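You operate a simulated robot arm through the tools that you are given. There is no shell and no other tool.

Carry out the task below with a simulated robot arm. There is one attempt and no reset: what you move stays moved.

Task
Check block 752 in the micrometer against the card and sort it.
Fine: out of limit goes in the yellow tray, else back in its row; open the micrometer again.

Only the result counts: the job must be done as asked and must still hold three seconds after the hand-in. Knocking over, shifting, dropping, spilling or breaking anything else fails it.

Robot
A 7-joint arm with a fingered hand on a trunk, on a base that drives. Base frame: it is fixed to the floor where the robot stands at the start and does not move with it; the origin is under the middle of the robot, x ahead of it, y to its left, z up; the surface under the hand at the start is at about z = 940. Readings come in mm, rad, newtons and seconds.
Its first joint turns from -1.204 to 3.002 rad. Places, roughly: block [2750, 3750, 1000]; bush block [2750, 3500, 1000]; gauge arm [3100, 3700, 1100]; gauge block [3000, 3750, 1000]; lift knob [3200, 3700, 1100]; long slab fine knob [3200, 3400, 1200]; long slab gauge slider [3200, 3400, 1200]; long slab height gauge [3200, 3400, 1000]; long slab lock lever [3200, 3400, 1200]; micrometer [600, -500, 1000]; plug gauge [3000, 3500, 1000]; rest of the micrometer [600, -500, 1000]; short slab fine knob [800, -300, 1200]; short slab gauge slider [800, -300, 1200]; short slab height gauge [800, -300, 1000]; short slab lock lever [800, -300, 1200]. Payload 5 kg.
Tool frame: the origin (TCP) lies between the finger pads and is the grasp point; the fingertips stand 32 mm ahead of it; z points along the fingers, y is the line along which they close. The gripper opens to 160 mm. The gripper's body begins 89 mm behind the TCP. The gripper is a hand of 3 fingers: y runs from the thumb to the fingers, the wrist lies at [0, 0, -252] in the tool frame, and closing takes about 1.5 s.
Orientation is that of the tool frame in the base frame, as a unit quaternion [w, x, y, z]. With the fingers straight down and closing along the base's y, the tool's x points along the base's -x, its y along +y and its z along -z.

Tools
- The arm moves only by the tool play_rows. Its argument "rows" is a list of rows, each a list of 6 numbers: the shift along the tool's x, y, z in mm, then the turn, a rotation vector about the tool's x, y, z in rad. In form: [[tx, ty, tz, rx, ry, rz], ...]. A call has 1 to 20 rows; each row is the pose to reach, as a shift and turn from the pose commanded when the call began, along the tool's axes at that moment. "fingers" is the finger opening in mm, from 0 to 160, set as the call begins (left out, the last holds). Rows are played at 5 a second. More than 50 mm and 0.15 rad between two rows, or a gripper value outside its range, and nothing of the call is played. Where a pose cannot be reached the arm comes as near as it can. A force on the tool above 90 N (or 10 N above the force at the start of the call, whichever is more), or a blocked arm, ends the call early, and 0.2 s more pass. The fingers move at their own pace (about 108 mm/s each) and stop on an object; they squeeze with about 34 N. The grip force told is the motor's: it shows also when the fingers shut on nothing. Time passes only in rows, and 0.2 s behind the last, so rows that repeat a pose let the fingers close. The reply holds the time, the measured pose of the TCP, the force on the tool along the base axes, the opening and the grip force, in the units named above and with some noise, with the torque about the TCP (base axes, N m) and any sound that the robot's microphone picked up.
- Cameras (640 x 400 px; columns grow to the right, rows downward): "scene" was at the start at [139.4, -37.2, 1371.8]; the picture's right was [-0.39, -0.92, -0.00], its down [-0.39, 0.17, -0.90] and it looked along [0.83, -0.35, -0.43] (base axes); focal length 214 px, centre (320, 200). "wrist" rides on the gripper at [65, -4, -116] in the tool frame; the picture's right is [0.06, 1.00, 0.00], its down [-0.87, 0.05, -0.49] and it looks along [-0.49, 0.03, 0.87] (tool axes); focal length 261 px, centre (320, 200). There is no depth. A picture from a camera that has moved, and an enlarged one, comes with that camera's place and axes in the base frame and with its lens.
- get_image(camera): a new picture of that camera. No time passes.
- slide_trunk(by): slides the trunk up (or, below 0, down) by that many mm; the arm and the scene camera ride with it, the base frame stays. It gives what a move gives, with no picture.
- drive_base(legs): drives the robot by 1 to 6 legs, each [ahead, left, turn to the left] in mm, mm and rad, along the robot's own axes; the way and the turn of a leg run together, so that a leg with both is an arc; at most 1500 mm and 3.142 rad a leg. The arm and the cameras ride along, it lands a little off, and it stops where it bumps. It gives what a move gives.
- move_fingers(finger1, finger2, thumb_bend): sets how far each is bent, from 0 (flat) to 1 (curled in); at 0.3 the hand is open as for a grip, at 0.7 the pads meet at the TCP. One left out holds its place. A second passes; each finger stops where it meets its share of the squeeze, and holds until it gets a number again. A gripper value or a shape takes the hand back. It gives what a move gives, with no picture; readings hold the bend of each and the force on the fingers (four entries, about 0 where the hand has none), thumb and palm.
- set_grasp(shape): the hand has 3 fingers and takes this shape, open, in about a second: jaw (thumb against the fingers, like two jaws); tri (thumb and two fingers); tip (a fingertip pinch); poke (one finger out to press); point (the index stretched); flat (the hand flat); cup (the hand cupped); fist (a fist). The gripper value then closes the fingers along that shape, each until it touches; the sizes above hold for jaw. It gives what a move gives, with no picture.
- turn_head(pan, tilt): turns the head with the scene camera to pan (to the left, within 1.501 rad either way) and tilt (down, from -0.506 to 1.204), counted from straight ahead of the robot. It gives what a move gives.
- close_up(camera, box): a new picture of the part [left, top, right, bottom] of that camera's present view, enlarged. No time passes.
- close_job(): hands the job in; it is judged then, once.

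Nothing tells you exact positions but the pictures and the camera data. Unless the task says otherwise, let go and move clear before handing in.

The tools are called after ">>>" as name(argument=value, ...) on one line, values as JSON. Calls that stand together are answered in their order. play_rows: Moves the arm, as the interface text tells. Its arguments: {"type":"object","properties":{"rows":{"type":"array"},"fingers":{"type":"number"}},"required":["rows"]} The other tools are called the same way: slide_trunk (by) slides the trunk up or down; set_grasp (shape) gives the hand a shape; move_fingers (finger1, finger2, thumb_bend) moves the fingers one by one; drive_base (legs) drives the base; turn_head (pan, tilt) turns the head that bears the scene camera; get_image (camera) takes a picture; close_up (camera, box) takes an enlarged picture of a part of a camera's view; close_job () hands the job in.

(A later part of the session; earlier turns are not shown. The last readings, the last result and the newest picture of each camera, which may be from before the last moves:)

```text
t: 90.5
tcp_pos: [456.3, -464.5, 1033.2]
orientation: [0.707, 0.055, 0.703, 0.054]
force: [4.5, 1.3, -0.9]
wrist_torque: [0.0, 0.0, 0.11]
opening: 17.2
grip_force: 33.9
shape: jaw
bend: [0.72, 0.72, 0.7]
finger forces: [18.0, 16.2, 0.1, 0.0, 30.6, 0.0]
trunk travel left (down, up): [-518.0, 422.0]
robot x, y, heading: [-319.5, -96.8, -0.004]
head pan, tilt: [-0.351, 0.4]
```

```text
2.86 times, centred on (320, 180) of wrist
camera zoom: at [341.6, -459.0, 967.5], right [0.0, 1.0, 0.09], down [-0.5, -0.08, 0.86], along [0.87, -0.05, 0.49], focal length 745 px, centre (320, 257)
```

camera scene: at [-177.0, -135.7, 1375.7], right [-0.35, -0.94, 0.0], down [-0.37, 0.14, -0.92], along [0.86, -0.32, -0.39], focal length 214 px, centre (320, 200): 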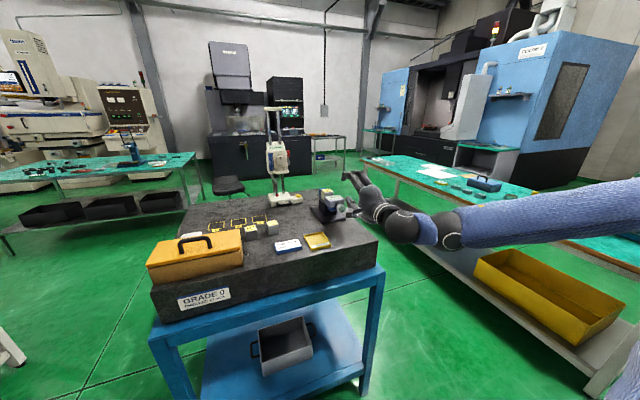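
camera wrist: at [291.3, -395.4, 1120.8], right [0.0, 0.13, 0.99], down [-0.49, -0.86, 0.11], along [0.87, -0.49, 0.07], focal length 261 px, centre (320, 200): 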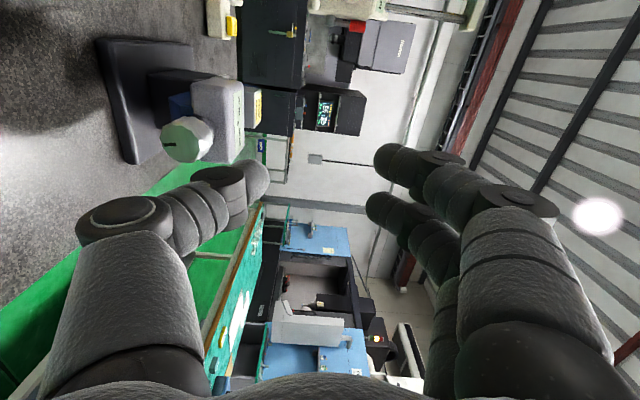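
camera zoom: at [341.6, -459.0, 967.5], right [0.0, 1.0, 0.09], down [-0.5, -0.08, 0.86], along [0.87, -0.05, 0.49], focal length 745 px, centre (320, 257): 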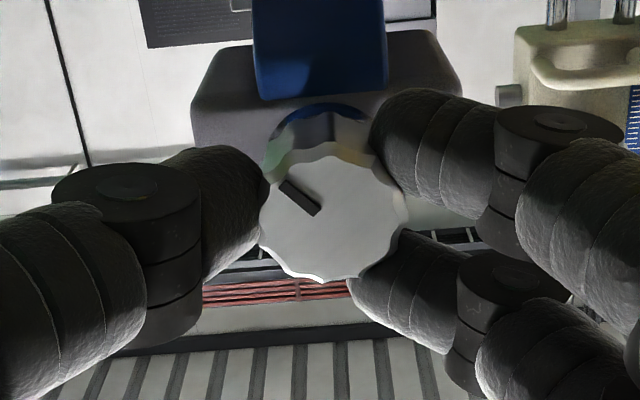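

2.7 rad unscrewed; the mark shows about 2.3 rad left to the original opening. I'll release, roll forward in place again and do another opening stroke.

>>> play_rows(rows=[[0, 0, 0, 0, 0, 0], [0, 0, 0, 0, 0, 0], [0, 0, 0, 0, 0, 0]], fingers=60)

>>> play_rows(rows=[[0.1, 0.5, 0, 0, 0, 0.14], [0.2, 0.9, 0, 0, 0, 0.28], [0.3, 1.2, 0, 0, 0, 0.42], [0.4, 1.4, 0, 0, 0, 0.56], [0.5, 1.4, 0, 0, 0, 0.7], [0.5, 1.4, 0, 0, 0, 0.84], [0.5, 1.4, 0, 0, 0, 0.98], [0.5, 1.4, 0, 0, 0, 1.12], [0.5, 1.4, 0, 0, 0, 1.26], [0.5, 1.4, 0, 0, 0, 1.4], [0.5, 1.4, 0, 0, 0, 1.54], [0.5, 1.4, 0, 0, 0, 1.68], [0.5, 1.4, 0, 0, 0, 1.82], [0.5, 1.4, 0, 0, 0, 1.96], [0.5, 1.4, 0, 0, 0, 2.1], [0.5, 1.4, 0, 0, 0, 2.24], [0.5, 1.4, 0, 0, 0, 2.38], [0.5, 1.4, 0, 0, 0, 2.5], [0.5, 1.4, 0, 0, 0, 2.5]])

>>> close_up(camera="wrist", box=[230, 110, 410, 250])

```text
t: 91.3
tcp_pos: [457.3, -465.7, 1033.8]
orientation: [0.707, 0.056, 0.703, 0.053]
force: [-0.4, 0.2, 0.1]
wrist_torque: [0.03, 0.03, 0.03]
opening: 59.3
grip_force: 0.1
shape: jaw
bend: [0.73, 0.73, 0.7]
finger forces: [0.0, 0.0, 0.0, 0.0, 0.0, 0.0]
trunk travel left (down, up): [-518.0, 422.0]
robot x, y, heading: [-320.3, -102.5, -0.008]
head pan, tilt: [-0.351, 0.4]
```

```text
t: 95.3
tcp_pos: [456.8, -464.1, 1032.4]
orientation: [0.171, 0.685, 0.169, 0.688]
force: [0.3, -0.1, 0.2]
wrist_torque: [0.0, -0.01, -0.02]
opening: 59.5
grip_force: 0.1
shape: jaw
bend: [0.73, 0.73, 0.7]
finger forces: [0.1, 0.1, 0.0, 0.0, 0.0, 0.0]
trunk travel left (down, up): [-518.0, 422.0]
robot x, y, heading: [-316.5, -100.4, -0.0]
head pan, tilt: [-0.351, 0.4]
```

```text
2.86 times, centred on (320, 180) of wrist
camera zoom: at [340.9, -429.7, 1087.8], right [-0.01, -0.85, 0.52], down [-0.49, -0.45, -0.75], along [0.87, -0.26, -0.42], focal length 745 px, centre (320, 257)
```

zoom: 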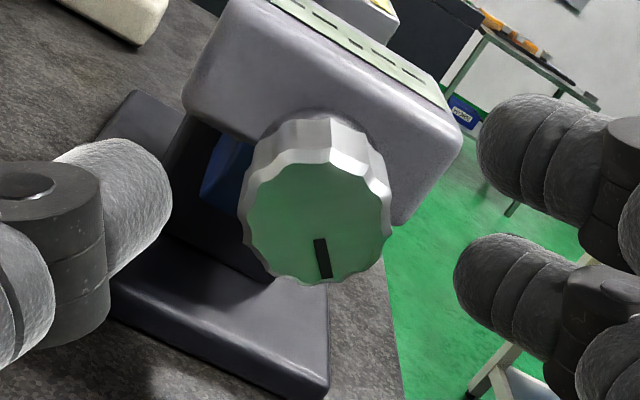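

Recentre by about 2.3 mm in tool y and close for the second opening stroke.

>>> play_rows(rows=[[0, -1.2, 0, 0, 0, 0], [0, -2.3, 0, 0, 0, 0], [0, -2.3, 0, 0, 0, 0]])

>>> play_rows(rows=[[0, 0, 0, 0, 0, 0], [0, 0, 0, 0, 0, 0], [0, 0, 0, 0, 0, 0], [0, 0, 0, 0, 0, 0], [0, 0, 0, 0, 0, 0], [0, 0, 0, 0, 0, 0], [0, 0, 0, 0, 0, 0]], fingers=12)

>>> close_up(camera="wrist", box=[230, 110, 410, 250])

```text
t: 96.1
tcp_pos: [458.4, -462.2, 1031.1]
orientation: [0.172, 0.685, 0.169, 0.688]
force: [-0.9, 0.7, 0.2]
wrist_torque: [-0.01, 0.02, 0.04]
opening: 59.2
grip_force: 0.2
shape: jaw
bend: [0.73, 0.73, 0.7]
finger forces: [0.0, 0.1, 0.0, 0.1, 0.1, 0.0]
trunk travel left (down, up): [-518.0, 422.0]
robot x, y, heading: [-318.3, -99.7, -0.008]
head pan, tilt: [-0.351, 0.4]
```

```text
t: 97.7
tcp_pos: [458.5, -461.0, 1030.7]
orientation: [0.172, 0.685, 0.168, 0.688]
force: [2.7, 2.1, -0.3]
wrist_torque: [-0.02, 0.01, 0.0]
opening: 17.8
grip_force: 33.8
shape: jaw
bend: [0.72, 0.72, 0.7]
finger forces: [13.9, 14.7, 0.0, 0.1, 31.5, 0.0]
trunk travel left (down, up): [-518.0, 422.0]
robot x, y, heading: [-318.9, -98.8, -0.002]
head pan, tilt: [-0.351, 0.4]
```

```text
2.86 times, centred on (320, 180) of wrist
camera zoom: at [342.3, -426.6, 1087.0], right [-0.01, -0.85, 0.52], down [-0.49, -0.45, -0.75], along [0.87, -0.26, -0.42], focal length 745 px, centre (320, 257)
```

zoom: 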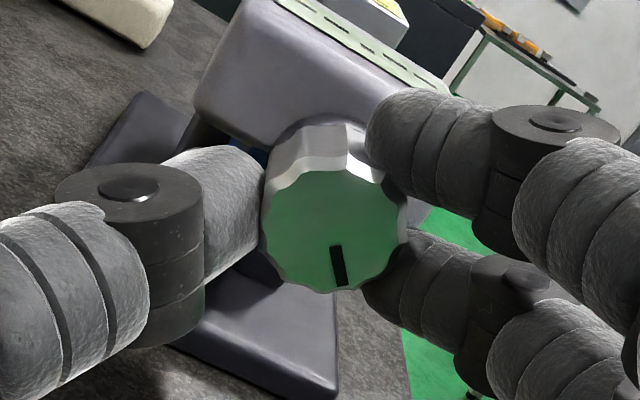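

Good grip, almost no load. Turning back 0.6 rad.

>>> play_rows(rows=[[-0.2, -0.15, 0, 0, 0, -0.1], [-0.41, -0.17, 0, 0, 0, -0.2], [-0.61, -0.17, 0, 0, 0, -0.3], [-0.82, -0.15, 0, 0, 0, -0.4], [-1.02, -0.1, 0, 0, 0, -0.5], [-1.22, -0.04, 0, 0, 0, -0.6], [-1.22, -0.04, 0, 0, 0, -0.6]])

```text
t: 99.3
tcp_pos: [458.6, -461.9, 1030.8]
orientation: [0.368, 0.604, 0.364, 0.606]
force: [6.6, 4.0, -4.5]
wrist_torque: [0.01, 0.08, 0.1]
opening: 17.5
grip_force: 34.0
shape: jaw
bend: [0.72, 0.72, 0.7]
finger forces: [14.1, 14.2, 0.0, 0.1, 34.1, 0.0]
trunk travel left (down, up): [-518.0, 422.0]
robot x, y, heading: [-317.8, -100.0, -0.004]
head pan, tilt: [-0.351, 0.4]
```

Small correction and another 0.8 rad.

>>> play_rows(rows=[[-0.1, -0.5, 0.4, 0, 0, -0.1], [-0.32, -0.6, 0.4, 0, 0, -0.2], [-0.54, -0.65, 0.4, 0, 0, -0.3], [-0.76, -0.68, 0.4, 0, 0, -0.4], [-0.98, -0.68, 0.4, 0, 0, -0.5], [-1.2, -0.66, 0.4, 0, 0, -0.6], [-1.42, -0.62, 0.4, 0, 0, -0.7], [-1.64, -0.56, 0.4, 0, 0, -0.8], [-1.64, -0.56, 0.4, 0, 0, -0.8]])

>>> close_up(camera="wrist", box=[230, 110, 410, 250])

>>> close_up(camera="scene", box=[305, 180, 385, 230])

```text
t: 101.3
tcp_pos: [458.5, -463.4, 1028.5]
orientation: [0.575, 0.415, 0.57, 0.415]
force: [17.8, -4.3, 10.1]
wrist_torque: [0.02, -0.24, -0.08]
opening: 16.7
grip_force: 34.0
shape: jaw
bend: [0.72, 0.71, 0.7]
finger forces: [15.7, 19.9, 0.1, 0.1, 27.2, 0.0]
trunk travel left (down, up): [-518.0, 422.0]
robot x, y, heading: [-318.8, -102.6, -0.006]
head pan, tilt: [-0.351, 0.4]
```

```text
2.86 times, centred on (320, 180) of wrist
camera zoom: at [342.1, -402.4, 1004.2], right [0.0, 0.37, 0.93], down [-0.5, -0.81, 0.32], along [0.87, -0.46, 0.19], focal length 745 px, centre (320, 257)
```

zoom: 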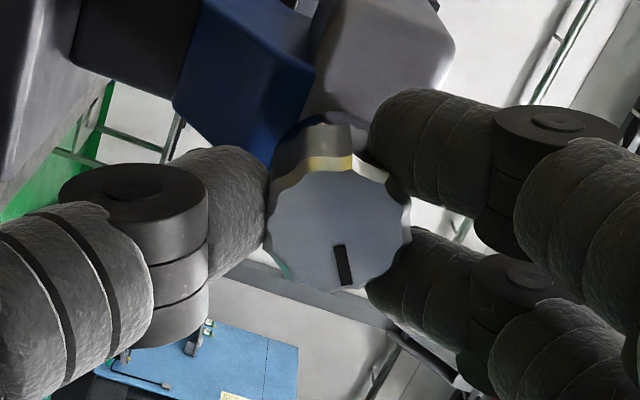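

```text
8.00 times, centred on (345, 205) of scene
camera zoom: at [-176.0, -135.9, 1375.6], right [-0.35, -0.94, 0.0], down [-0.37, 0.14, -0.92], along [0.86, -0.32, -0.39], focal length 1716 px, centre (120, 160)
```

zoom: 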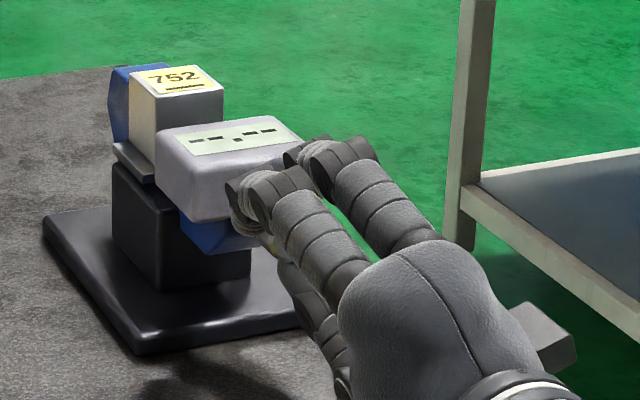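

The axial pull grew to 18 N, so I'll pause the turning, ease the hand forward and recentre before going on.

>>> play_rows(rows=[[-0.25, 0.3, 0.6, 0, 0, 0], [-0.5, 0.6, 1.2, 0, 0, 0], [-0.5, 0.6, 1.2, 0, 0, 0]])

>>> close_up(camera="scene", box=[325, 185, 385, 225])

```text
t: 102.1
tcp_pos: [459.1, -463.7, 1028.2]
orientation: [0.574, 0.415, 0.571, 0.415]
force: [4.1, 0.5, 2.4]
wrist_torque: [-0.04, -0.15, 0.03]
opening: 16.6
grip_force: 34.2
shape: jaw
bend: [0.72, 0.72, 0.7]
finger forces: [17.3, 17.6, 0.0, 0.1, 31.1, 0.2]
trunk travel left (down, up): [-518.0, 422.0]
robot x, y, heading: [-320.4, -99.5, -0.008]
head pan, tilt: [-0.351, 0.4]
```

```text
10.00 times, centred on (355, 205) of scene
camera zoom: at [-176.9, -135.6, 1375.5], right [-0.35, -0.94, 0.0], down [-0.37, 0.14, -0.92], along [0.86, -0.32, -0.39], focal length 2145 px, centre (-30, 150)
```

zoom: 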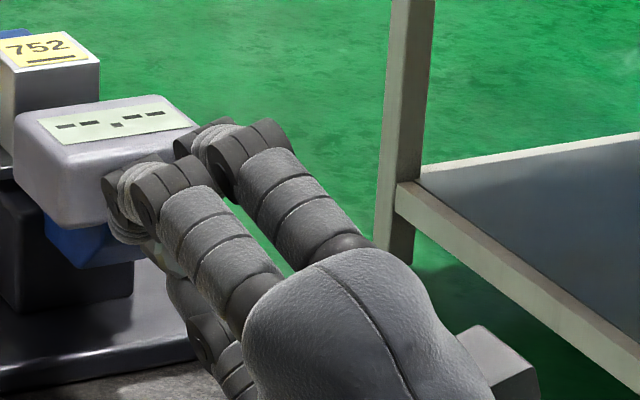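

Loads are down and the micrometer hasn't moved. Another 0.5 rad, adding a little forward ease.

>>> play_rows(rows=[[-0.23, 0.18, 0.3, 0, 0, -0.1], [-0.4, 0.24, 0.4, 0, 0, -0.2], [-0.57, 0.31, 0.5, 0, 0, -0.3], [-0.73, 0.4, 0.6, 0, 0, -0.4], [-0.88, 0.5, 0.7, 0, 0, -0.5], [-0.88, 0.5, 0.7, 0, 0, -0.5]])

```text
t: 103.5
tcp_pos: [458.5, -464.8, 1030.6]
orientation: [0.659, 0.26, 0.656, 0.261]
force: [-13.7, -0.7, -8.6]
wrist_torque: [0.0, 0.2, 0.0]
opening: 17.5
grip_force: 34.1
shape: jaw
bend: [0.72, 0.72, 0.7]
finger forces: [18.9, 16.0, 0.0, 0.1, 38.9, 0.0]
trunk travel left (down, up): [-518.0, 422.0]
robot x, y, heading: [-316.1, -104.1, -0.002]
head pan, tilt: [-0.351, 0.4]
```

Ease back 1 mm and recentre, then check.

>>> play_rows(rows=[[0.2, -0.2, -0.5, 0, 0, 0], [0.44, -0.4, -1.0, 0, 0, 0], [0.44, -0.4, -1.0, 0, 0, 0]])

>>> close_up(camera="scene", box=[305, 180, 385, 230])

>>> close_up(camera="wrist", box=[230, 110, 410, 250])

```text
t: 104.3
tcp_pos: [458.5, -463.6, 1029.8]
orientation: [0.66, 0.261, 0.655, 0.261]
force: [-5.4, -0.4, -2.8]
wrist_torque: [-0.01, 0.07, 0.0]
opening: 17.6
grip_force: 33.7
shape: jaw
bend: [0.72, 0.72, 0.7]
finger forces: [18.4, 17.5, 0.0, 0.0, 36.3, 0.1]
trunk travel left (down, up): [-518.0, 422.0]
robot x, y, heading: [-316.9, -105.6, -0.003]
head pan, tilt: [-0.351, 0.4]
```

```text
8.00 times, centred on (345, 205) of scene
camera zoom: at [-177.0, -135.9, 1375.7], right [-0.35, -0.94, 0.0], down [-0.37, 0.14, -0.92], along [0.86, -0.32, -0.39], focal length 1716 px, centre (120, 160)
```

zoom: 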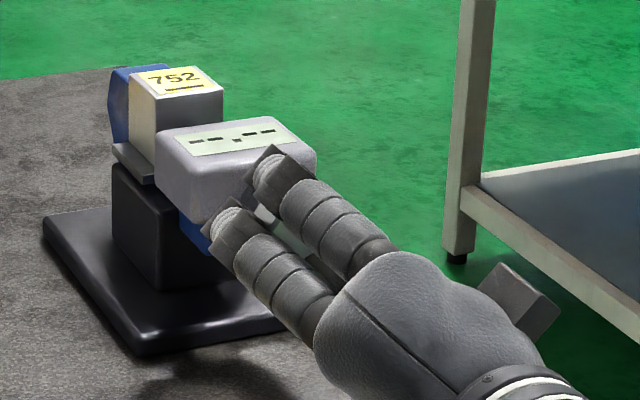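

```text
2.86 times, centred on (320, 180) of wrist
camera zoom: at [343.2, -422.6, 979.3], right [0.0, 0.77, 0.64], down [-0.5, -0.55, 0.67], along [0.87, -0.32, 0.38], focal length 745 px, centre (320, 257)
```

zoom: 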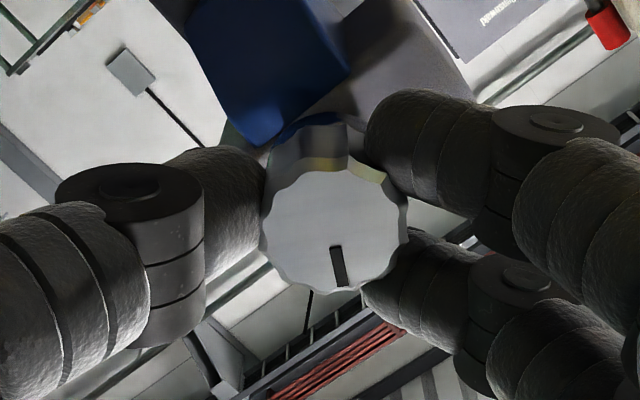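

The mark is about 0.6 rad short of its starting position. I'll do two more short strokes.

>>> play_rows(rows=[[0.15, -0.14, -0.4, 0, 0, 0], [-0.01, -0.15, -0.4, 0, 0, -0.1], [-0.17, -0.15, -0.4, 0, 0, -0.2], [-0.33, -0.13, -0.4, 0, 0, -0.3], [-0.33, -0.13, -0.4, 0, 0, -0.3]])

```text
t: 105.5
tcp_pos: [459.1, -465.9, 1029.5]
orientation: [0.691, 0.161, 0.686, 0.159]
force: [-3.6, -3.2, 3.2]
wrist_torque: [0.06, -0.08, -0.04]
opening: 17.4
grip_force: 34.4
shape: jaw
bend: [0.72, 0.72, 0.7]
finger forces: [16.9, 19.8, 0.1, 0.0, 35.3, 0.0]
trunk travel left (down, up): [-518.0, 422.0]
robot x, y, heading: [-321.4, -103.4, -0.007]
head pan, tilt: [-0.351, 0.4]
```

Loads are low; final 0.35 rad of the opening stroke.

>>> play_rows(rows=[[-0.33, -0.12, -0.3, 0, 0, 0], [-0.45, -0.13, -0.3, 0, 0, -0.1], [-0.57, -0.13, -0.3, 0, 0, -0.2], [-0.69, -0.11, -0.3, 0, 0, -0.3], [-0.75, -0.1, -0.3, 0, 0, -0.35], [-0.75, -0.1, -0.3, 0, 0, -0.35]])

>>> close_up(camera="wrist", box=[230, 110, 410, 250])

>>> close_up(camera="scene", box=[305, 180, 385, 230])

```text
t: 106.9
tcp_pos: [457.8, -465.6, 1030.5]
orientation: [0.708, 0.037, 0.704, 0.037]
force: [3.9, -4.0, 3.8]
wrist_torque: [0.81, -0.08, -0.01]
opening: 17.1
grip_force: 34.0
shape: jaw
bend: [0.72, 0.72, 0.7]
finger forces: [13.2, 33.1, 0.1, 0.0, 34.6, 0.0]
trunk travel left (down, up): [-518.0, 422.0]
robot x, y, heading: [-318.2, -103.4, -0.002]
head pan, tilt: [-0.351, 0.4]
```

```text
2.86 times, centred on (320, 180) of wrist
camera zoom: at [342.9, -462.4, 965.2], right [0.0, 1.0, 0.04], down [-0.5, -0.04, 0.87], along [0.87, -0.02, 0.5], focal length 745 px, centre (320, 257)
```

zoom: 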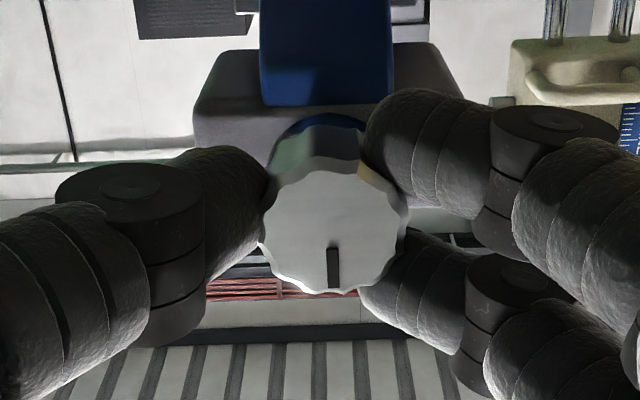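

```text
8.00 times, centred on (345, 205) of scene
camera zoom: at [-176.7, -136.1, 1375.6], right [-0.35, -0.94, 0.0], down [-0.37, 0.14, -0.92], along [0.86, -0.32, -0.39], focal length 1716 px, centre (120, 160)
```

zoom: 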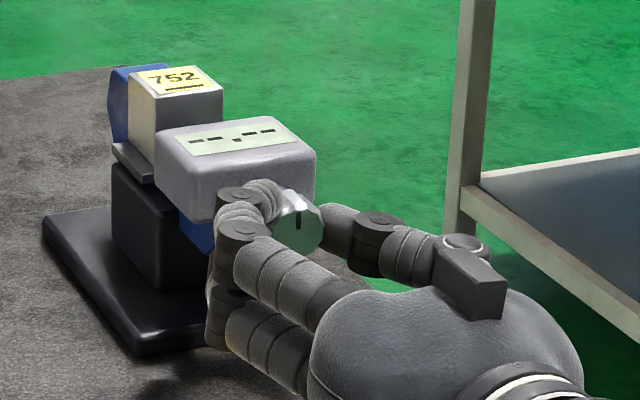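

The torque rose to 0.8 N·m with the mark back at the top, so the micrometer is at its open stop, as at the start. I'll relieve it slightly and let go.

>>> play_rows(rows=[[0, 0, 0, 0, 0, 0.05], [0, 0, 0, 0, 0, 0.07]])

>>> play_rows(rows=[[0, 0, 0, 0, 0, 0], [0, 0, 0, 0, 0, 0], [0, 0, 0, 0, 0, 0], [0, 0, -15, 0, 0, 0], [0, 0, -35, 0, 0, 0], [0, 0, -55, 0, 0, 0], [0, 0, -60, 0, 0, 0]], fingers=62)

>>> get_image(camera="scene")

>>> close_up(camera="scene", box=[280, 150, 400, 250])

```text
t: 107.5
tcp_pos: [458.6, -466.2, 1031.1]
orientation: [0.706, 0.063, 0.703, 0.062]
force: [8.2, -1.6, 1.3]
wrist_torque: [0.12, 0.0, -0.01]
opening: 17.4
grip_force: 34.3
shape: jaw
bend: [0.72, 0.72, 0.7]
finger forces: [17.9, 25.4, 0.1, 0.0, 32.6, 0.1]
trunk travel left (down, up): [-518.0, 422.0]
robot x, y, heading: [-321.9, -103.5, -0.005]
head pan, tilt: [-0.351, 0.4]
```

```text
t: 109.1
tcp_pos: [399.1, -464.3, 1030.0]
orientation: [0.706, 0.064, 0.702, 0.061]
force: [-0.4, 0.3, 0.0]
wrist_torque: [0.0, -0.02, -0.05]
opening: 61.7
grip_force: 0.0
shape: jaw
bend: [0.73, 0.73, 0.7]
finger forces: [0.1, 0.0, 0.0, 0.1, 0.0, 0.0]
trunk travel left (down, up): [-518.0, 422.0]
robot x, y, heading: [-320.3, -100.8, -0.006]
head pan, tilt: [-0.351, 0.4]
```

```text
taken
camera scene: at [-177.0, -135.8, 1375.6], right [-0.35, -0.94, 0.0], down [-0.37, 0.14, -0.92], along [0.86, -0.32, -0.39], focal length 214 px, centre (320, 200)
```

scene: 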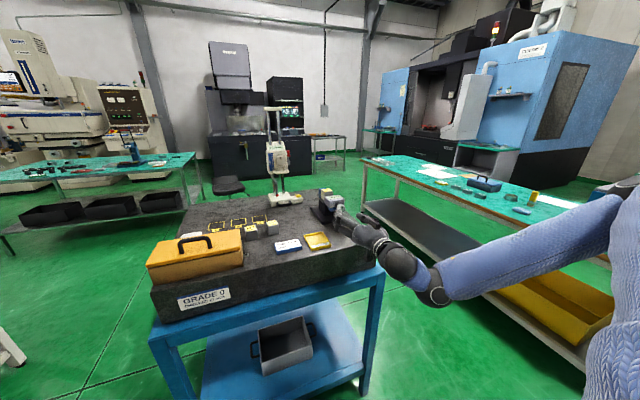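

```text
4.00 times, centred on (340, 200) of scene
camera zoom: at [-177.0, -135.8, 1375.6], right [-0.35, -0.94, 0.0], down [-0.37, 0.14, -0.92], along [0.86, -0.32, -0.39], focal length 858 px, centre (240, 200)
```

zoom: 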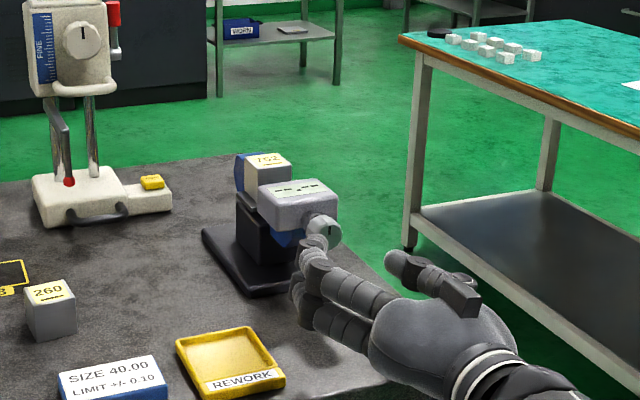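

The micrometer stands exactly where it was, open again. Now I'll raise the hand, undo the roll, tilt it back to point down, and return to fetch the block.

>>> play_rows(rows=[[-35, 6, -5, 0, 0, 0], [-80, 14.5, -5, 0, 0, 0], [-125, 22.7, -5, 0, 0, 0], [-165, 30, -5, 0, 0, 0], [-192, 35, 0, 0, 0, 0], [-192, 35, 0, 0, 0, -0.09], [-192, 35, 0, 0, 0, -0.18], [-192, 35, 0, 0, 0, -0.18]])

```text
t: 110.9
tcp_pos: [397.6, -463.0, 1226.9]
orientation: [0.709, -0.001, 0.705, -0.003]
force: [-0.5, 0.3, 0.1]
wrist_torque: [-0.04, -0.04, 0.02]
opening: 61.8
grip_force: 0.1
shape: jaw
bend: [0.73, 0.73, 0.7]
finger forces: [0.1, 0.1, 0.1, 0.0, 0.0, 0.0]
trunk travel left (down, up): [-518.0, 422.0]
robot x, y, heading: [-317.3, -100.3, -0.003]
head pan, tilt: [-0.351, 0.4]
```

Raised and unrolled. Now tilting the hand back to point straight down.

>>> play_rows(rows=[[0, -10, -10, 0, 0.1433, 0], [0, -20, -20, 0, 0.2866, 0], [0, -30, -30, 0, 0.4299, 0], [0, -40, -40, 0, 0.5732, 0], [0, -50, -50, 0, 0.7165, 0], [0, -60, -60, 0, 0.8598, 0], [0, -70, -70, 0, 1.0031, 0], [0, -80, -80, 0, 1.1464, 0], [0, -88, -90, 0, 1.2897, 0], [0, -96, -100, 0, 1.433, 0], [0, -107, -107, 0, 1.576, 0], [0, -107, -107, 0, 1.576, 0]])

>>> drive_base(legs=[[320, 100, 0]])

>>> turn_head(pan=-0.398, tilt=0.442)

>>> get_image(camera="wrist")

>>> get_image(camera="scene")

```text
t: 113.5
tcp_pos: [286.6, -570.8, 1226.4]
orientation: [0.0, 0.001, 1.0, -0.001]
force: [0.3, 0.5, -0.3]
wrist_torque: [0.0, -0.03, 0.01]
opening: 61.7
grip_force: 0.1
shape: jaw
bend: [0.73, 0.73, 0.7]
finger forces: [0.0, 0.1, 0.0, 0.0, 0.1, 0.0]
trunk travel left (down, up): [-518.0, 422.0]
robot x, y, heading: [-318.3, -101.9, -0.002]
head pan, tilt: [-0.351, 0.4]
```

```text
t: 115.8
tcp_pos: [622.8, -464.2, 1225.9]
orientation: [-0.002, -0.003, 1.0, -0.002]
force: [0.3, -0.3, -0.4]
wrist_torque: [0.0, 0.06, 0.0]
opening: 61.6
grip_force: 0.0
shape: jaw
bend: [0.73, 0.73, 0.7]
finger forces: [0.0, 0.0, 0.1, 0.0, 0.0, 0.1]
trunk travel left (down, up): [-518.0, 422.0]
robot x, y, heading: [9.0, -2.0, 0.011]
head pan, tilt: [-0.351, 0.4]
```

```text
t: 116.4
tcp_pos: [620.7, -464.5, 1224.5]
orientation: [0.0, -0.003, 1.0, -0.003]
force: [0.2, 0.7, -0.1]
wrist_torque: [0.0, -0.01, -0.01]
opening: 61.5
grip_force: 0.0
shape: jaw
bend: [0.73, 0.73, 0.7]
finger forces: [0.0, 0.0, 0.0, 0.0, 0.1, 0.1]
trunk travel left (down, up): [-518.0, 422.0]
robot x, y, heading: [9.9, -3.0, 0.011]
head pan, tilt: [-0.398, 0.442]
```

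```text
taken
camera wrist: at [555.6, -468.0, 1341.6], right [-0.07, 1.0, 0.0], down [0.87, 0.06, 0.49], along [0.49, 0.03, -0.87], focal length 261 px, centre (320, 200)
```

wrist: 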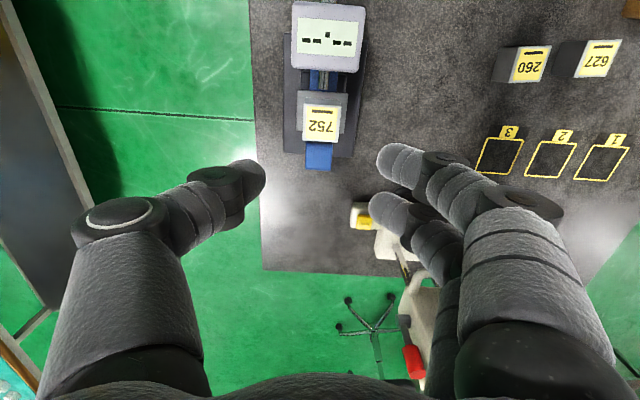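

```text
taken
camera scene: at [149.3, -37.3, 1371.8], right [-0.38, -0.92, 0.0], down [-0.4, 0.16, -0.9], along [0.84, -0.34, -0.43], focal length 214 px, centre (320, 200)
```

scene: 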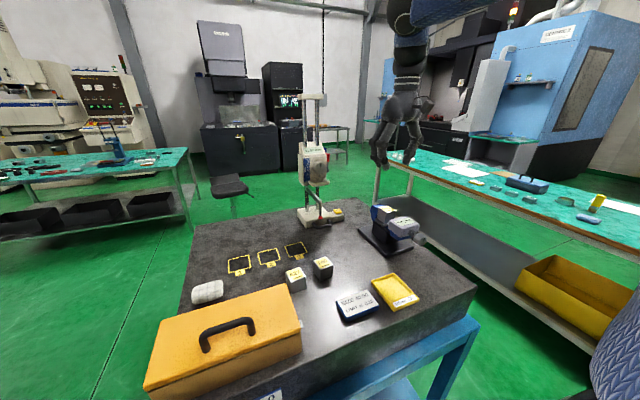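

Back at the table with the hand above the micrometer, spindle clear of the block. I'll enlarge to get the block's exact position.

>>> close_up(camera="wrist", box=[270, 60, 390, 180])

>>> close_up(camera="scene", box=[340, 190, 440, 260])

```text
3.33 times, centred on (330, 120) of wrist
camera zoom: at [555.6, -468.0, 1341.6], right [-0.07, 1.0, 0.0], down [0.87, 0.06, 0.49], along [0.49, 0.03, -0.87], focal length 869 px, centre (287, 467)
```

zoom: 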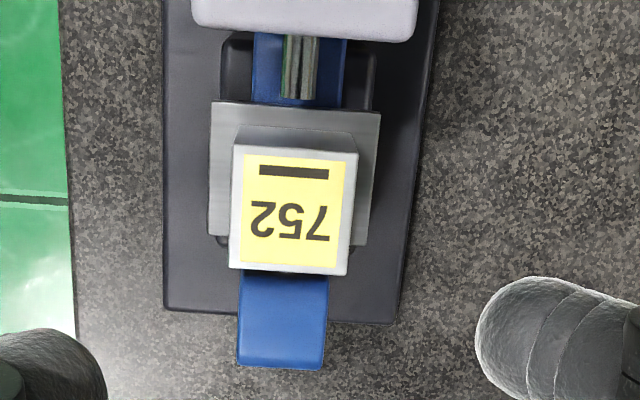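

```text
5.71 times, centred on (390, 225) of scene
camera zoom: at [149.3, -37.3, 1371.8], right [-0.38, -0.92, 0.0], down [-0.4, 0.16, -0.9], along [0.84, -0.34, -0.43], focal length 1226 px, centre (-80, 57)
```

zoom: 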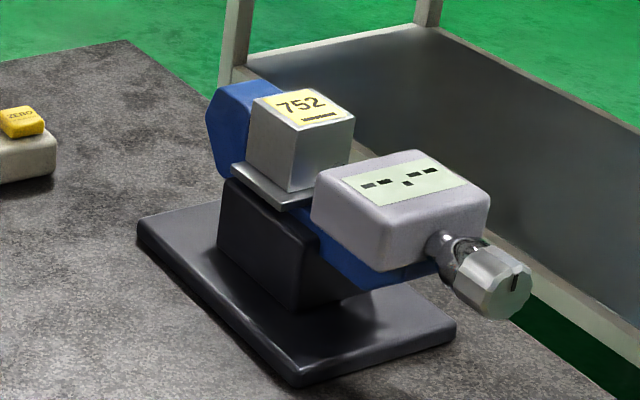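

The block is at about (622.6, -461.8) in the present frame, close to the anvil, with the spindle well clear. I'll align over it and descend part way to check.

>>> play_rows(rows=[[-2, 1.5, 0, 0, 0, 0.011], [-2, 1.5, 35, 0, 0, 0.011], [-2, 1.5, 75, 0, 0, 0.011], [-2, 1.5, 110, 0, 0, 0.011], [-2, 1.5, 135, 0, 0, 0.011], [-2, 1.5, 135, 0, 0, 0.011]])

>>> get_image(camera="wrist")

>>> close_up(camera="scene", box=[340, 160, 440, 260])

```text
t: 117.8
tcp_pos: [622.7, -464.4, 1089.1]
orientation: [0.001, 0.002, 1.0, -0.002]
force: [0.5, -0.5, -0.3]
wrist_torque: [0.0, -0.05, 0.01]
opening: 61.4
grip_force: 0.1
shape: jaw
bend: [0.73, 0.73, 0.7]
finger forces: [0.0, 0.0, 0.1, 0.0, 0.1, 0.0]
trunk travel left (down, up): [-518.0, 422.0]
robot x, y, heading: [10.0, -0.7, 0.007]
head pan, tilt: [-0.398, 0.442]
```

```text
taken
camera wrist: at [557.3, -467.7, 1205.5], right [-0.06, 1.0, -0.01], down [0.87, 0.05, 0.49], along [0.49, 0.02, -0.87], focal length 261 px, centre (320, 200)
```

wrist: 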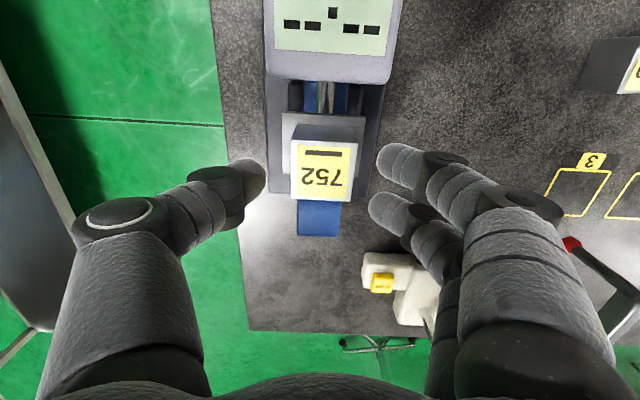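

```text
4.00 times, centred on (390, 210) of scene
camera zoom: at [149.2, -37.0, 1371.8], right [-0.38, -0.92, 0.0], down [-0.4, 0.16, -0.9], along [0.84, -0.34, -0.43], focal length 858 px, centre (40, 160)
```

zoom: 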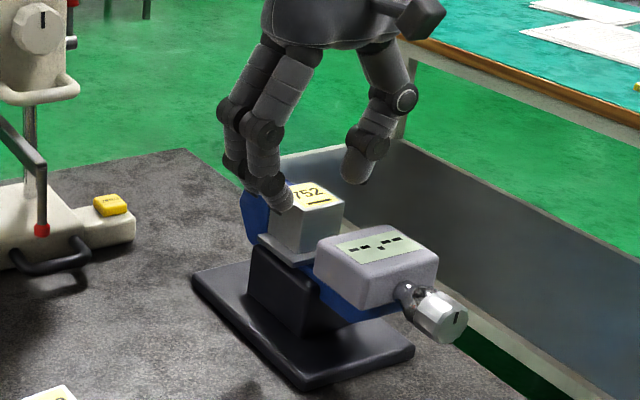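

The block is about 1.7 mm to +y of the TCP. I'll correct and lower to grip height.

>>> play_rows(rows=[[1, 1.7, 0, 0, 0, 0], [1, 1.7, 12, 0, 0, 0], [1, 1.7, 24, 0, 0, 0], [1, 1.7, 30, 0, 0, 0], [1, 1.7, 30, 0, 0, 0]])

>>> close_up(camera="wrist", box=[220, 80, 420, 240])

>>> close_up(camera="scene", box=[360, 170, 430, 240])

```text
t: 119.0
tcp_pos: [622.2, -461.9, 1061.0]
orientation: [0.0, 0.002, 1.0, -0.003]
force: [0.1, -0.7, -0.3]
wrist_torque: [0.02, 0.01, 0.0]
opening: 61.6
grip_force: 0.0
shape: jaw
bend: [0.73, 0.73, 0.7]
finger forces: [0.1, 0.0, 0.0, 0.1, 0.1, 0.1]
trunk travel left (down, up): [-518.0, 422.0]
robot x, y, heading: [10.2, -1.3, 0.007]
head pan, tilt: [-0.398, 0.442]
```

```text
2.50 times, centred on (320, 160) of wrist
camera zoom: at [556.9, -465.8, 1176.7], right [-0.06, 1.0, 0.0], down [0.87, 0.05, 0.49], along [0.49, 0.02, -0.87], focal length 652 px, centre (320, 300)
```

zoom: 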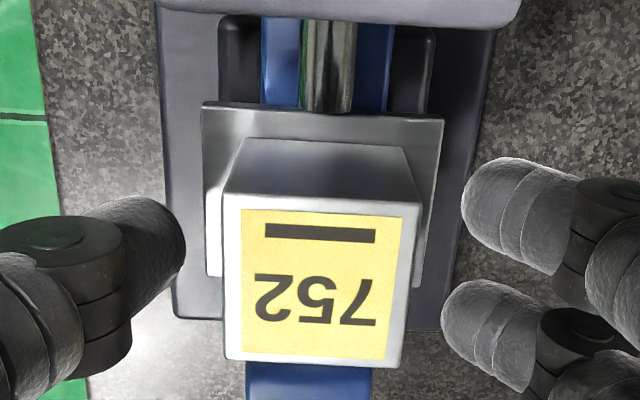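

```text
5.71 times, centred on (395, 205) of scene
camera zoom: at [149.4, -37.1, 1371.7], right [-0.38, -0.92, 0.0], down [-0.4, 0.16, -0.9], along [0.84, -0.34, -0.43], focal length 1226 px, centre (-109, 171)
```

zoom: 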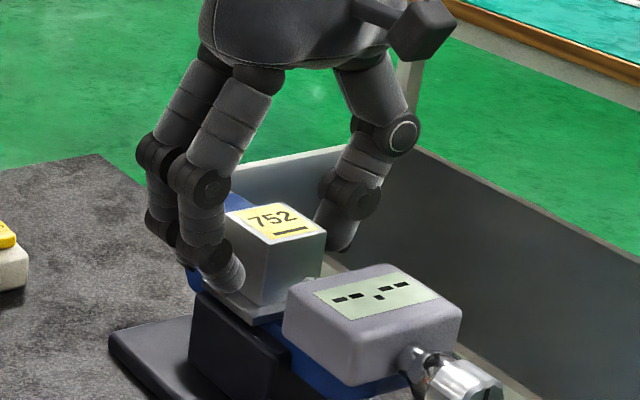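

Centred within about 1 mm. Lowering 3 mm more and closing on the block.

>>> play_rows(rows=[[1, -0.5, 3, 0, 0, 0], [1, -0.5, 3, 0, 0, 0]])

>>> play_rows(rows=[[0, 0, 0, 0, 0, 0], [0, 0, 0, 0, 0, 0], [0, 0, 0, 0, 0, 0], [0, 0, 0, 0, 0, 0], [0, 0, 0, 0, 0, 0], [0, 0, 0, 0, 0, 0], [0, 0, 0, 0, 0, 0], [0, 0, 0, 0, 0, 0]], fingers=20)

>>> close_up(camera="wrist", box=[220, 80, 420, 240])

```text
t: 119.6
tcp_pos: [622.3, -463.6, 1059.0]
orientation: [0.0, 0.001, 1.0, -0.002]
force: [-0.7, 0.6, -0.6]
wrist_torque: [0.0, 0.01, 0.01]
opening: 61.7
grip_force: 0.0
shape: jaw
bend: [0.73, 0.73, 0.7]
finger forces: [0.0, 0.0, 0.0, 0.0, 0.0, 0.1]
trunk travel left (down, up): [-518.0, 422.0]
robot x, y, heading: [10.8, 0.0, 0.004]
head pan, tilt: [-0.398, 0.442]
```

```text
t: 121.4
tcp_pos: [621.9, -463.2, 1057.4]
orientation: [0.0, 0.002, 1.0, -0.003]
force: [-1.5, -0.1, -0.1]
wrist_torque: [0.01, 0.0, 0.0]
opening: 33.1
grip_force: 34.0
shape: jaw
bend: [0.73, 0.73, 0.7]
finger forces: [15.4, 15.4, 0.1, 0.0, 30.8, 0.0]
trunk travel left (down, up): [-518.0, 422.0]
robot x, y, heading: [8.6, -2.0, 0.007]
head pan, tilt: [-0.398, 0.442]
```

```text
2.50 times, centred on (320, 160) of wrist
camera zoom: at [556.2, -466.4, 1173.6], right [-0.06, 1.0, 0.0], down [0.87, 0.05, 0.49], along [0.49, 0.02, -0.87], focal length 652 px, centre (320, 300)
```

zoom: 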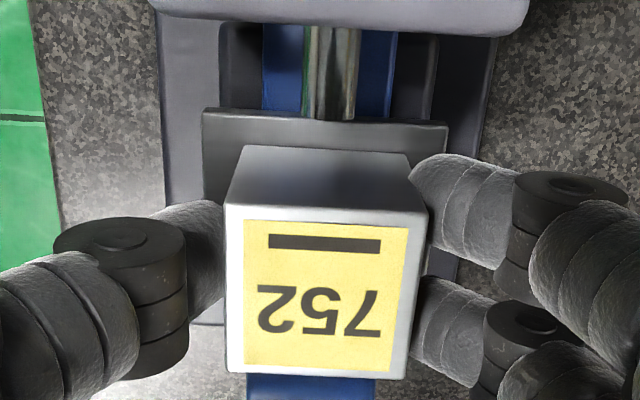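

The block is held at 34 N. I'll lift it clear of the micrometer and carry it high to above the yellow tray.

>>> play_rows(rows=[[1.5, 0, -1.5, 0, 0, 0], [2, 0, -10, 0, 0, 0], [2, 0, -40, 0, 0, 0], [2, 0, -75, 0, 0, 0], [2, 0, -105, 0, 0, 0], [30, 18, -105, 0, 0, 0], [65, 41, -105, 0, 0, 0], [100, 63, -105, 0, 0, 0], [135, 86, -105, 0, 0, 0], [162, 103, -105, 0, 0, 0], [172, 109, -105, 0, 0, 0], [172, 109, -105, 0, 0, 0]])

>>> get_image(camera="wrist")

>>> get_image(camera="scene")

```text
t: 124.0
tcp_pos: [449.6, -349.9, 1163.9]
orientation: [0.001, 0.002, 1.0, -0.003]
force: [0.1, -0.4, -2.0]
wrist_torque: [-0.03, -0.01, 0.01]
opening: 33.1
grip_force: 33.6
shape: jaw
bend: [0.73, 0.73, 0.7]
finger forces: [15.4, 15.4, 0.1, 0.1, 30.8, 0.0]
trunk travel left (down, up): [-518.0, 422.0]
robot x, y, heading: [7.3, -1.8, 0.008]
head pan, tilt: [-0.398, 0.442]
```

```text
taken
camera wrist: at [384.0, -353.2, 1280.1], right [-0.06, 1.0, 0.0], down [0.87, 0.05, 0.49], along [0.49, 0.02, -0.87], focal length 261 px, centre (320, 200)
```

wrist: 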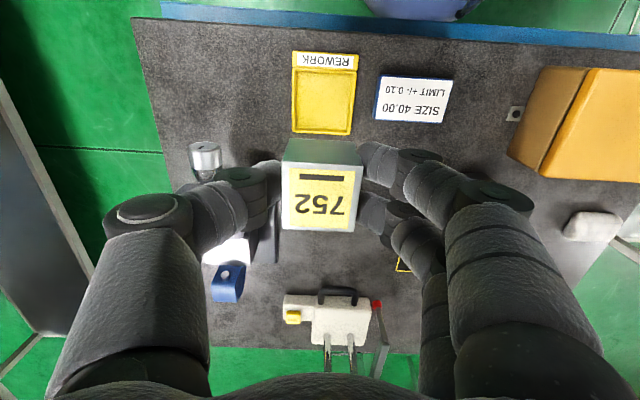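

```text
taken
camera scene: at [149.5, -37.5, 1371.7], right [-0.38, -0.92, 0.0], down [-0.4, 0.16, -0.9], along [0.84, -0.34, -0.43], focal length 214 px, centre (320, 200)
```

scene: 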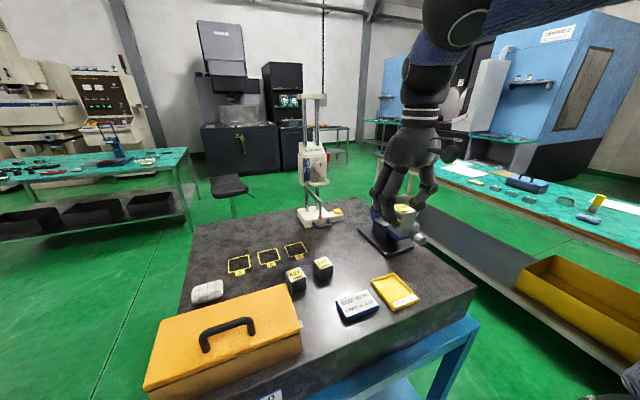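

The tray is visible ahead of the hand toward the robot. I'll enlarge to locate its inside precisely.

>>> close_up(camera="wrist", box=[270, 40, 470, 150])

>>> close_up(camera="scene", box=[325, 250, 435, 330])

```text
3.20 times, centred on (370, 95) of wrist
camera zoom: at [384.0, -353.2, 1280.1], right [-0.06, 1.0, 0.0], down [0.87, 0.05, 0.49], along [0.49, 0.02, -0.87], focal length 834 px, centre (160, 536)
```

zoom: 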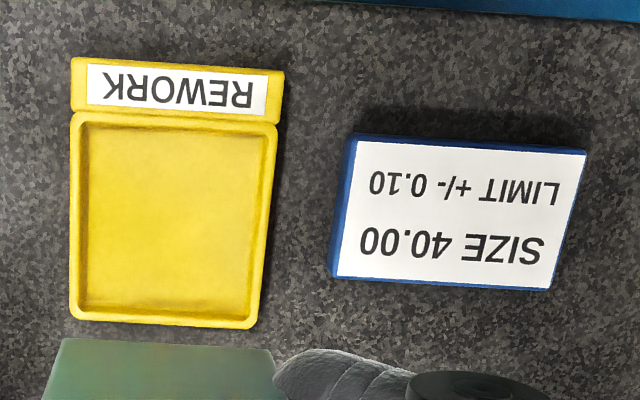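

```text
5.00 times, centred on (380, 290) of scene
camera zoom: at [149.5, -37.5, 1371.7], right [-0.38, -0.92, 0.0], down [-0.4, 0.16, -0.9], along [0.84, -0.34, -0.43], focal length 1072 px, centre (20, -250)
```

zoom: 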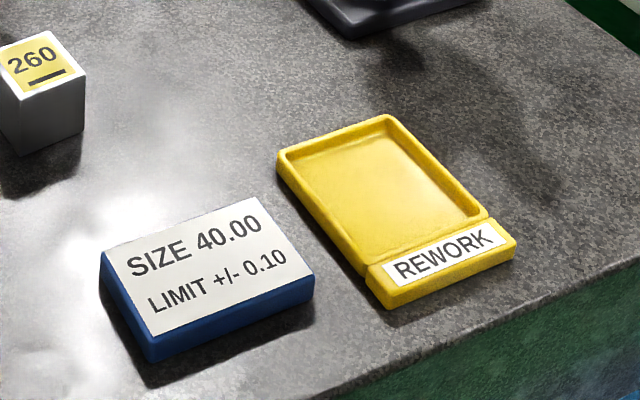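

The tray's inside is about 65 × 65 mm, centred at (437.7, -348.2). I'll centre the block over it and descend to just above the floor.

>>> play_rows(rows=[[11.8, 1, 0, 0, 0, 0], [11.8, 1, 35, 0, 0, 0], [11.8, 1, 75, 0, 0, 0], [11.8, 1, 110, 0, 0, 0], [11.8, 1, 135, 0, 0, 0], [11.8, 1, 150, 0, 0, 0], [11.8, 1, 150, 0, 0, 0]])

>>> get_image(camera="wrist")

>>> close_up(camera="scene", box=[325, 240, 445, 330])

```text
t: 125.6
tcp_pos: [445.5, -355.1, 1022.6]
orientation: [-0.001, 0.003, 1.0, -0.003]
force: [-1.3, 0.3, -2.4]
wrist_torque: [-0.01, -0.01, 0.0]
opening: 33.3
grip_force: 34.0
shape: jaw
bend: [0.73, 0.73, 0.7]
finger forces: [15.6, 15.6, 0.0, 0.0, 31.1, 0.0]
out of reach, approached as far as the arm can: row 5, 6, 7
trunk travel left (down, up): [-518.0, 422.0]
robot x, y, heading: [14.8, -4.0, 0.007]
head pan, tilt: [-0.398, 0.442]
```

```text
taken
camera wrist: at [378.7, -358.4, 1139.0], right [-0.06, 1.0, 0.0], down [0.87, 0.05, 0.49], along [0.49, 0.02, -0.87], focal length 261 px, centre (320, 200)
```

wrist: 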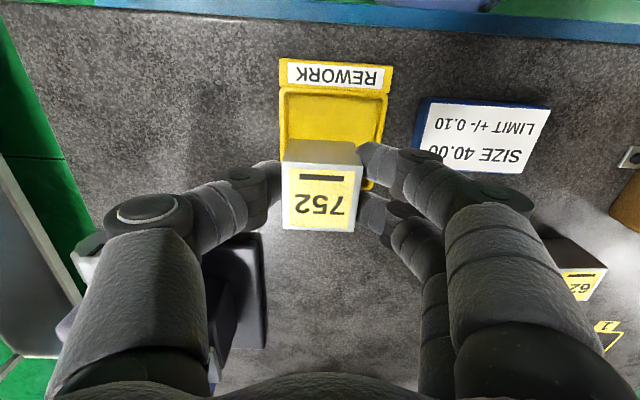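

```text
4.44 times, centred on (385, 285) of scene
camera zoom: at [149.0, -36.8, 1371.7], right [-0.38, -0.92, 0.0], down [-0.39, 0.16, -0.9], along [0.84, -0.34, -0.43], focal length 953 px, centre (31, -178)
```

zoom: 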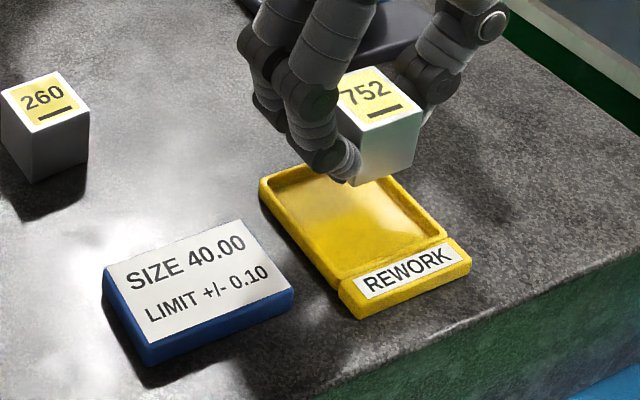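

The arm runs out of reach low down so close in. I'll raise it, centre over the tray at a reachable height, and then use the trunk to lower everything rigidly.

>>> play_rows(rows=[[0, 0, -20, 0, 0, 0], [0, 0, -45, 0, 0, 0], [0, 0, -45, 0, 0, 0]])

>>> close_up(camera="wrist", box=[250, 50, 410, 250])

```text
t: 126.4
tcp_pos: [444.9, -356.4, 1067.1]
orientation: [0.0, 0.003, 1.0, -0.002]
force: [-1.6, -0.6, -2.2]
wrist_torque: [0.03, 0.0, 0.01]
opening: 33.1
grip_force: 33.9
shape: jaw
bend: [0.73, 0.73, 0.7]
finger forces: [15.4, 15.6, 0.0, 0.0, 31.1, 0.1]
trunk travel left (down, up): [-518.0, 422.0]
robot x, y, heading: [9.3, 4.5, -0.0]
head pan, tilt: [-0.398, 0.442]
```

```text
2.00 times, centred on (330, 150) of wrist
camera zoom: at [380.5, -359.0, 1183.4], right [-0.06, 1.0, 0.0], down [0.87, 0.05, 0.49], along [0.49, 0.03, -0.87], focal length 521 px, centre (300, 300)
```

zoom: 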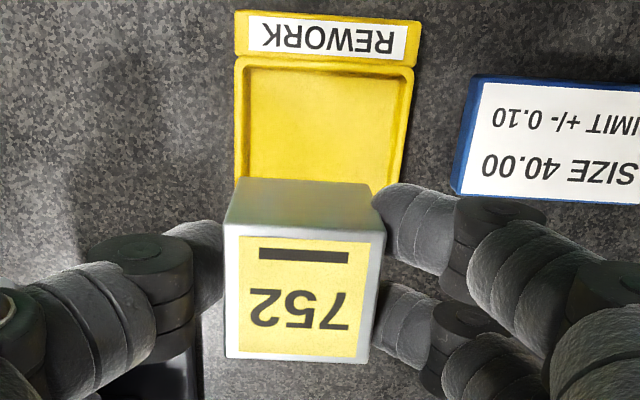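

Reached again and reachable. Now centring over the tray at this height.

>>> play_rows(rows=[[4, 3.7, 0, 0, 0, 0], [7.8, 7.5, 0, 0, 0, 0], [7.8, 7.5, 0, 0, 0, 0]])

>>> slide_trunk(by=-50)

>>> close_up(camera="wrist", box=[250, 50, 410, 250])

>>> close_up(camera="scene", box=[325, 230, 445, 320])

```text
t: 127.2
tcp_pos: [439.0, -347.3, 1066.2]
orientation: [0.0, 0.002, 1.0, -0.003]
force: [0.5, 0.2, -2.1]
wrist_torque: [0.03, -0.01, 0.0]
opening: 33.2
grip_force: 33.7
shape: jaw
bend: [0.73, 0.73, 0.7]
finger forces: [15.5, 15.6, 0.1, 0.0, 31.0, 0.0]
trunk travel left (down, up): [-518.0, 422.0]
robot x, y, heading: [12.5, -2.4, 0.011]
head pan, tilt: [-0.398, 0.442]
```

```text
t: 128.1
tcp_pos: [437.3, -347.6, 1015.7]
orientation: [0.0, 0.002, 1.0, -0.003]
force: [-0.7, 0.2, -2.1]
wrist_torque: [-0.01, 0.0, 0.0]
opening: 33.0
grip_force: 33.8
shape: jaw
bend: [0.73, 0.73, 0.7]
finger forces: [15.5, 15.6, 0.0, 0.0, 31.1, 0.0]
trunk travel left (down, up): [-468.0, 472.0]
robot x, y, heading: [11.2, -1.2, 0.009]
head pan, tilt: [-0.398, 0.442]
```

```text
2.00 times, centred on (330, 150) of wrist
camera zoom: at [372.5, -350.7, 1132.6], right [-0.06, 1.0, 0.0], down [0.87, 0.05, 0.49], along [0.49, 0.02, -0.87], focal length 521 px, centre (300, 300)
```

zoom: 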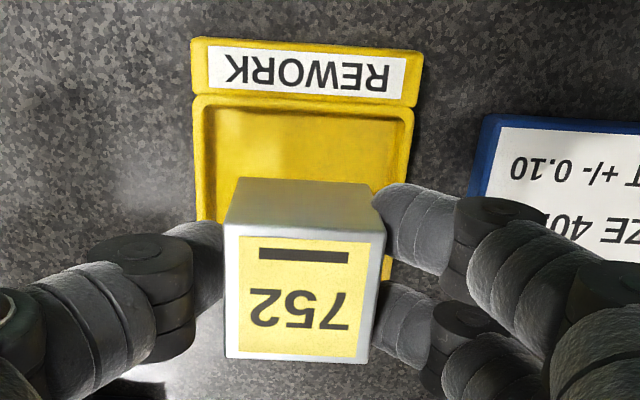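

```text
4.44 times, centred on (385, 275) of scene
camera zoom: at [149.3, -37.0, 1321.8], right [-0.38, -0.92, 0.0], down [-0.4, 0.16, -0.9], along [0.84, -0.34, -0.43], focal length 953 px, centre (31, -133)
```

zoom: 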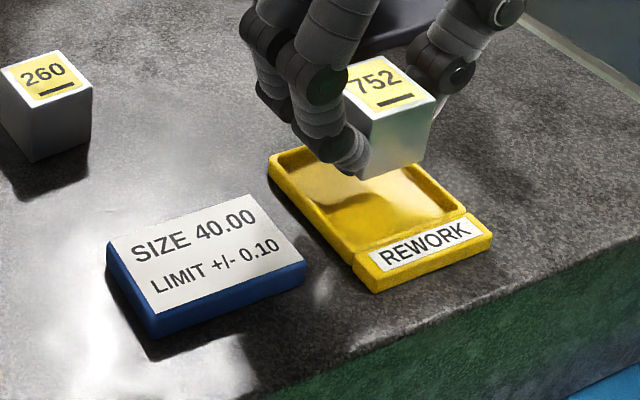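

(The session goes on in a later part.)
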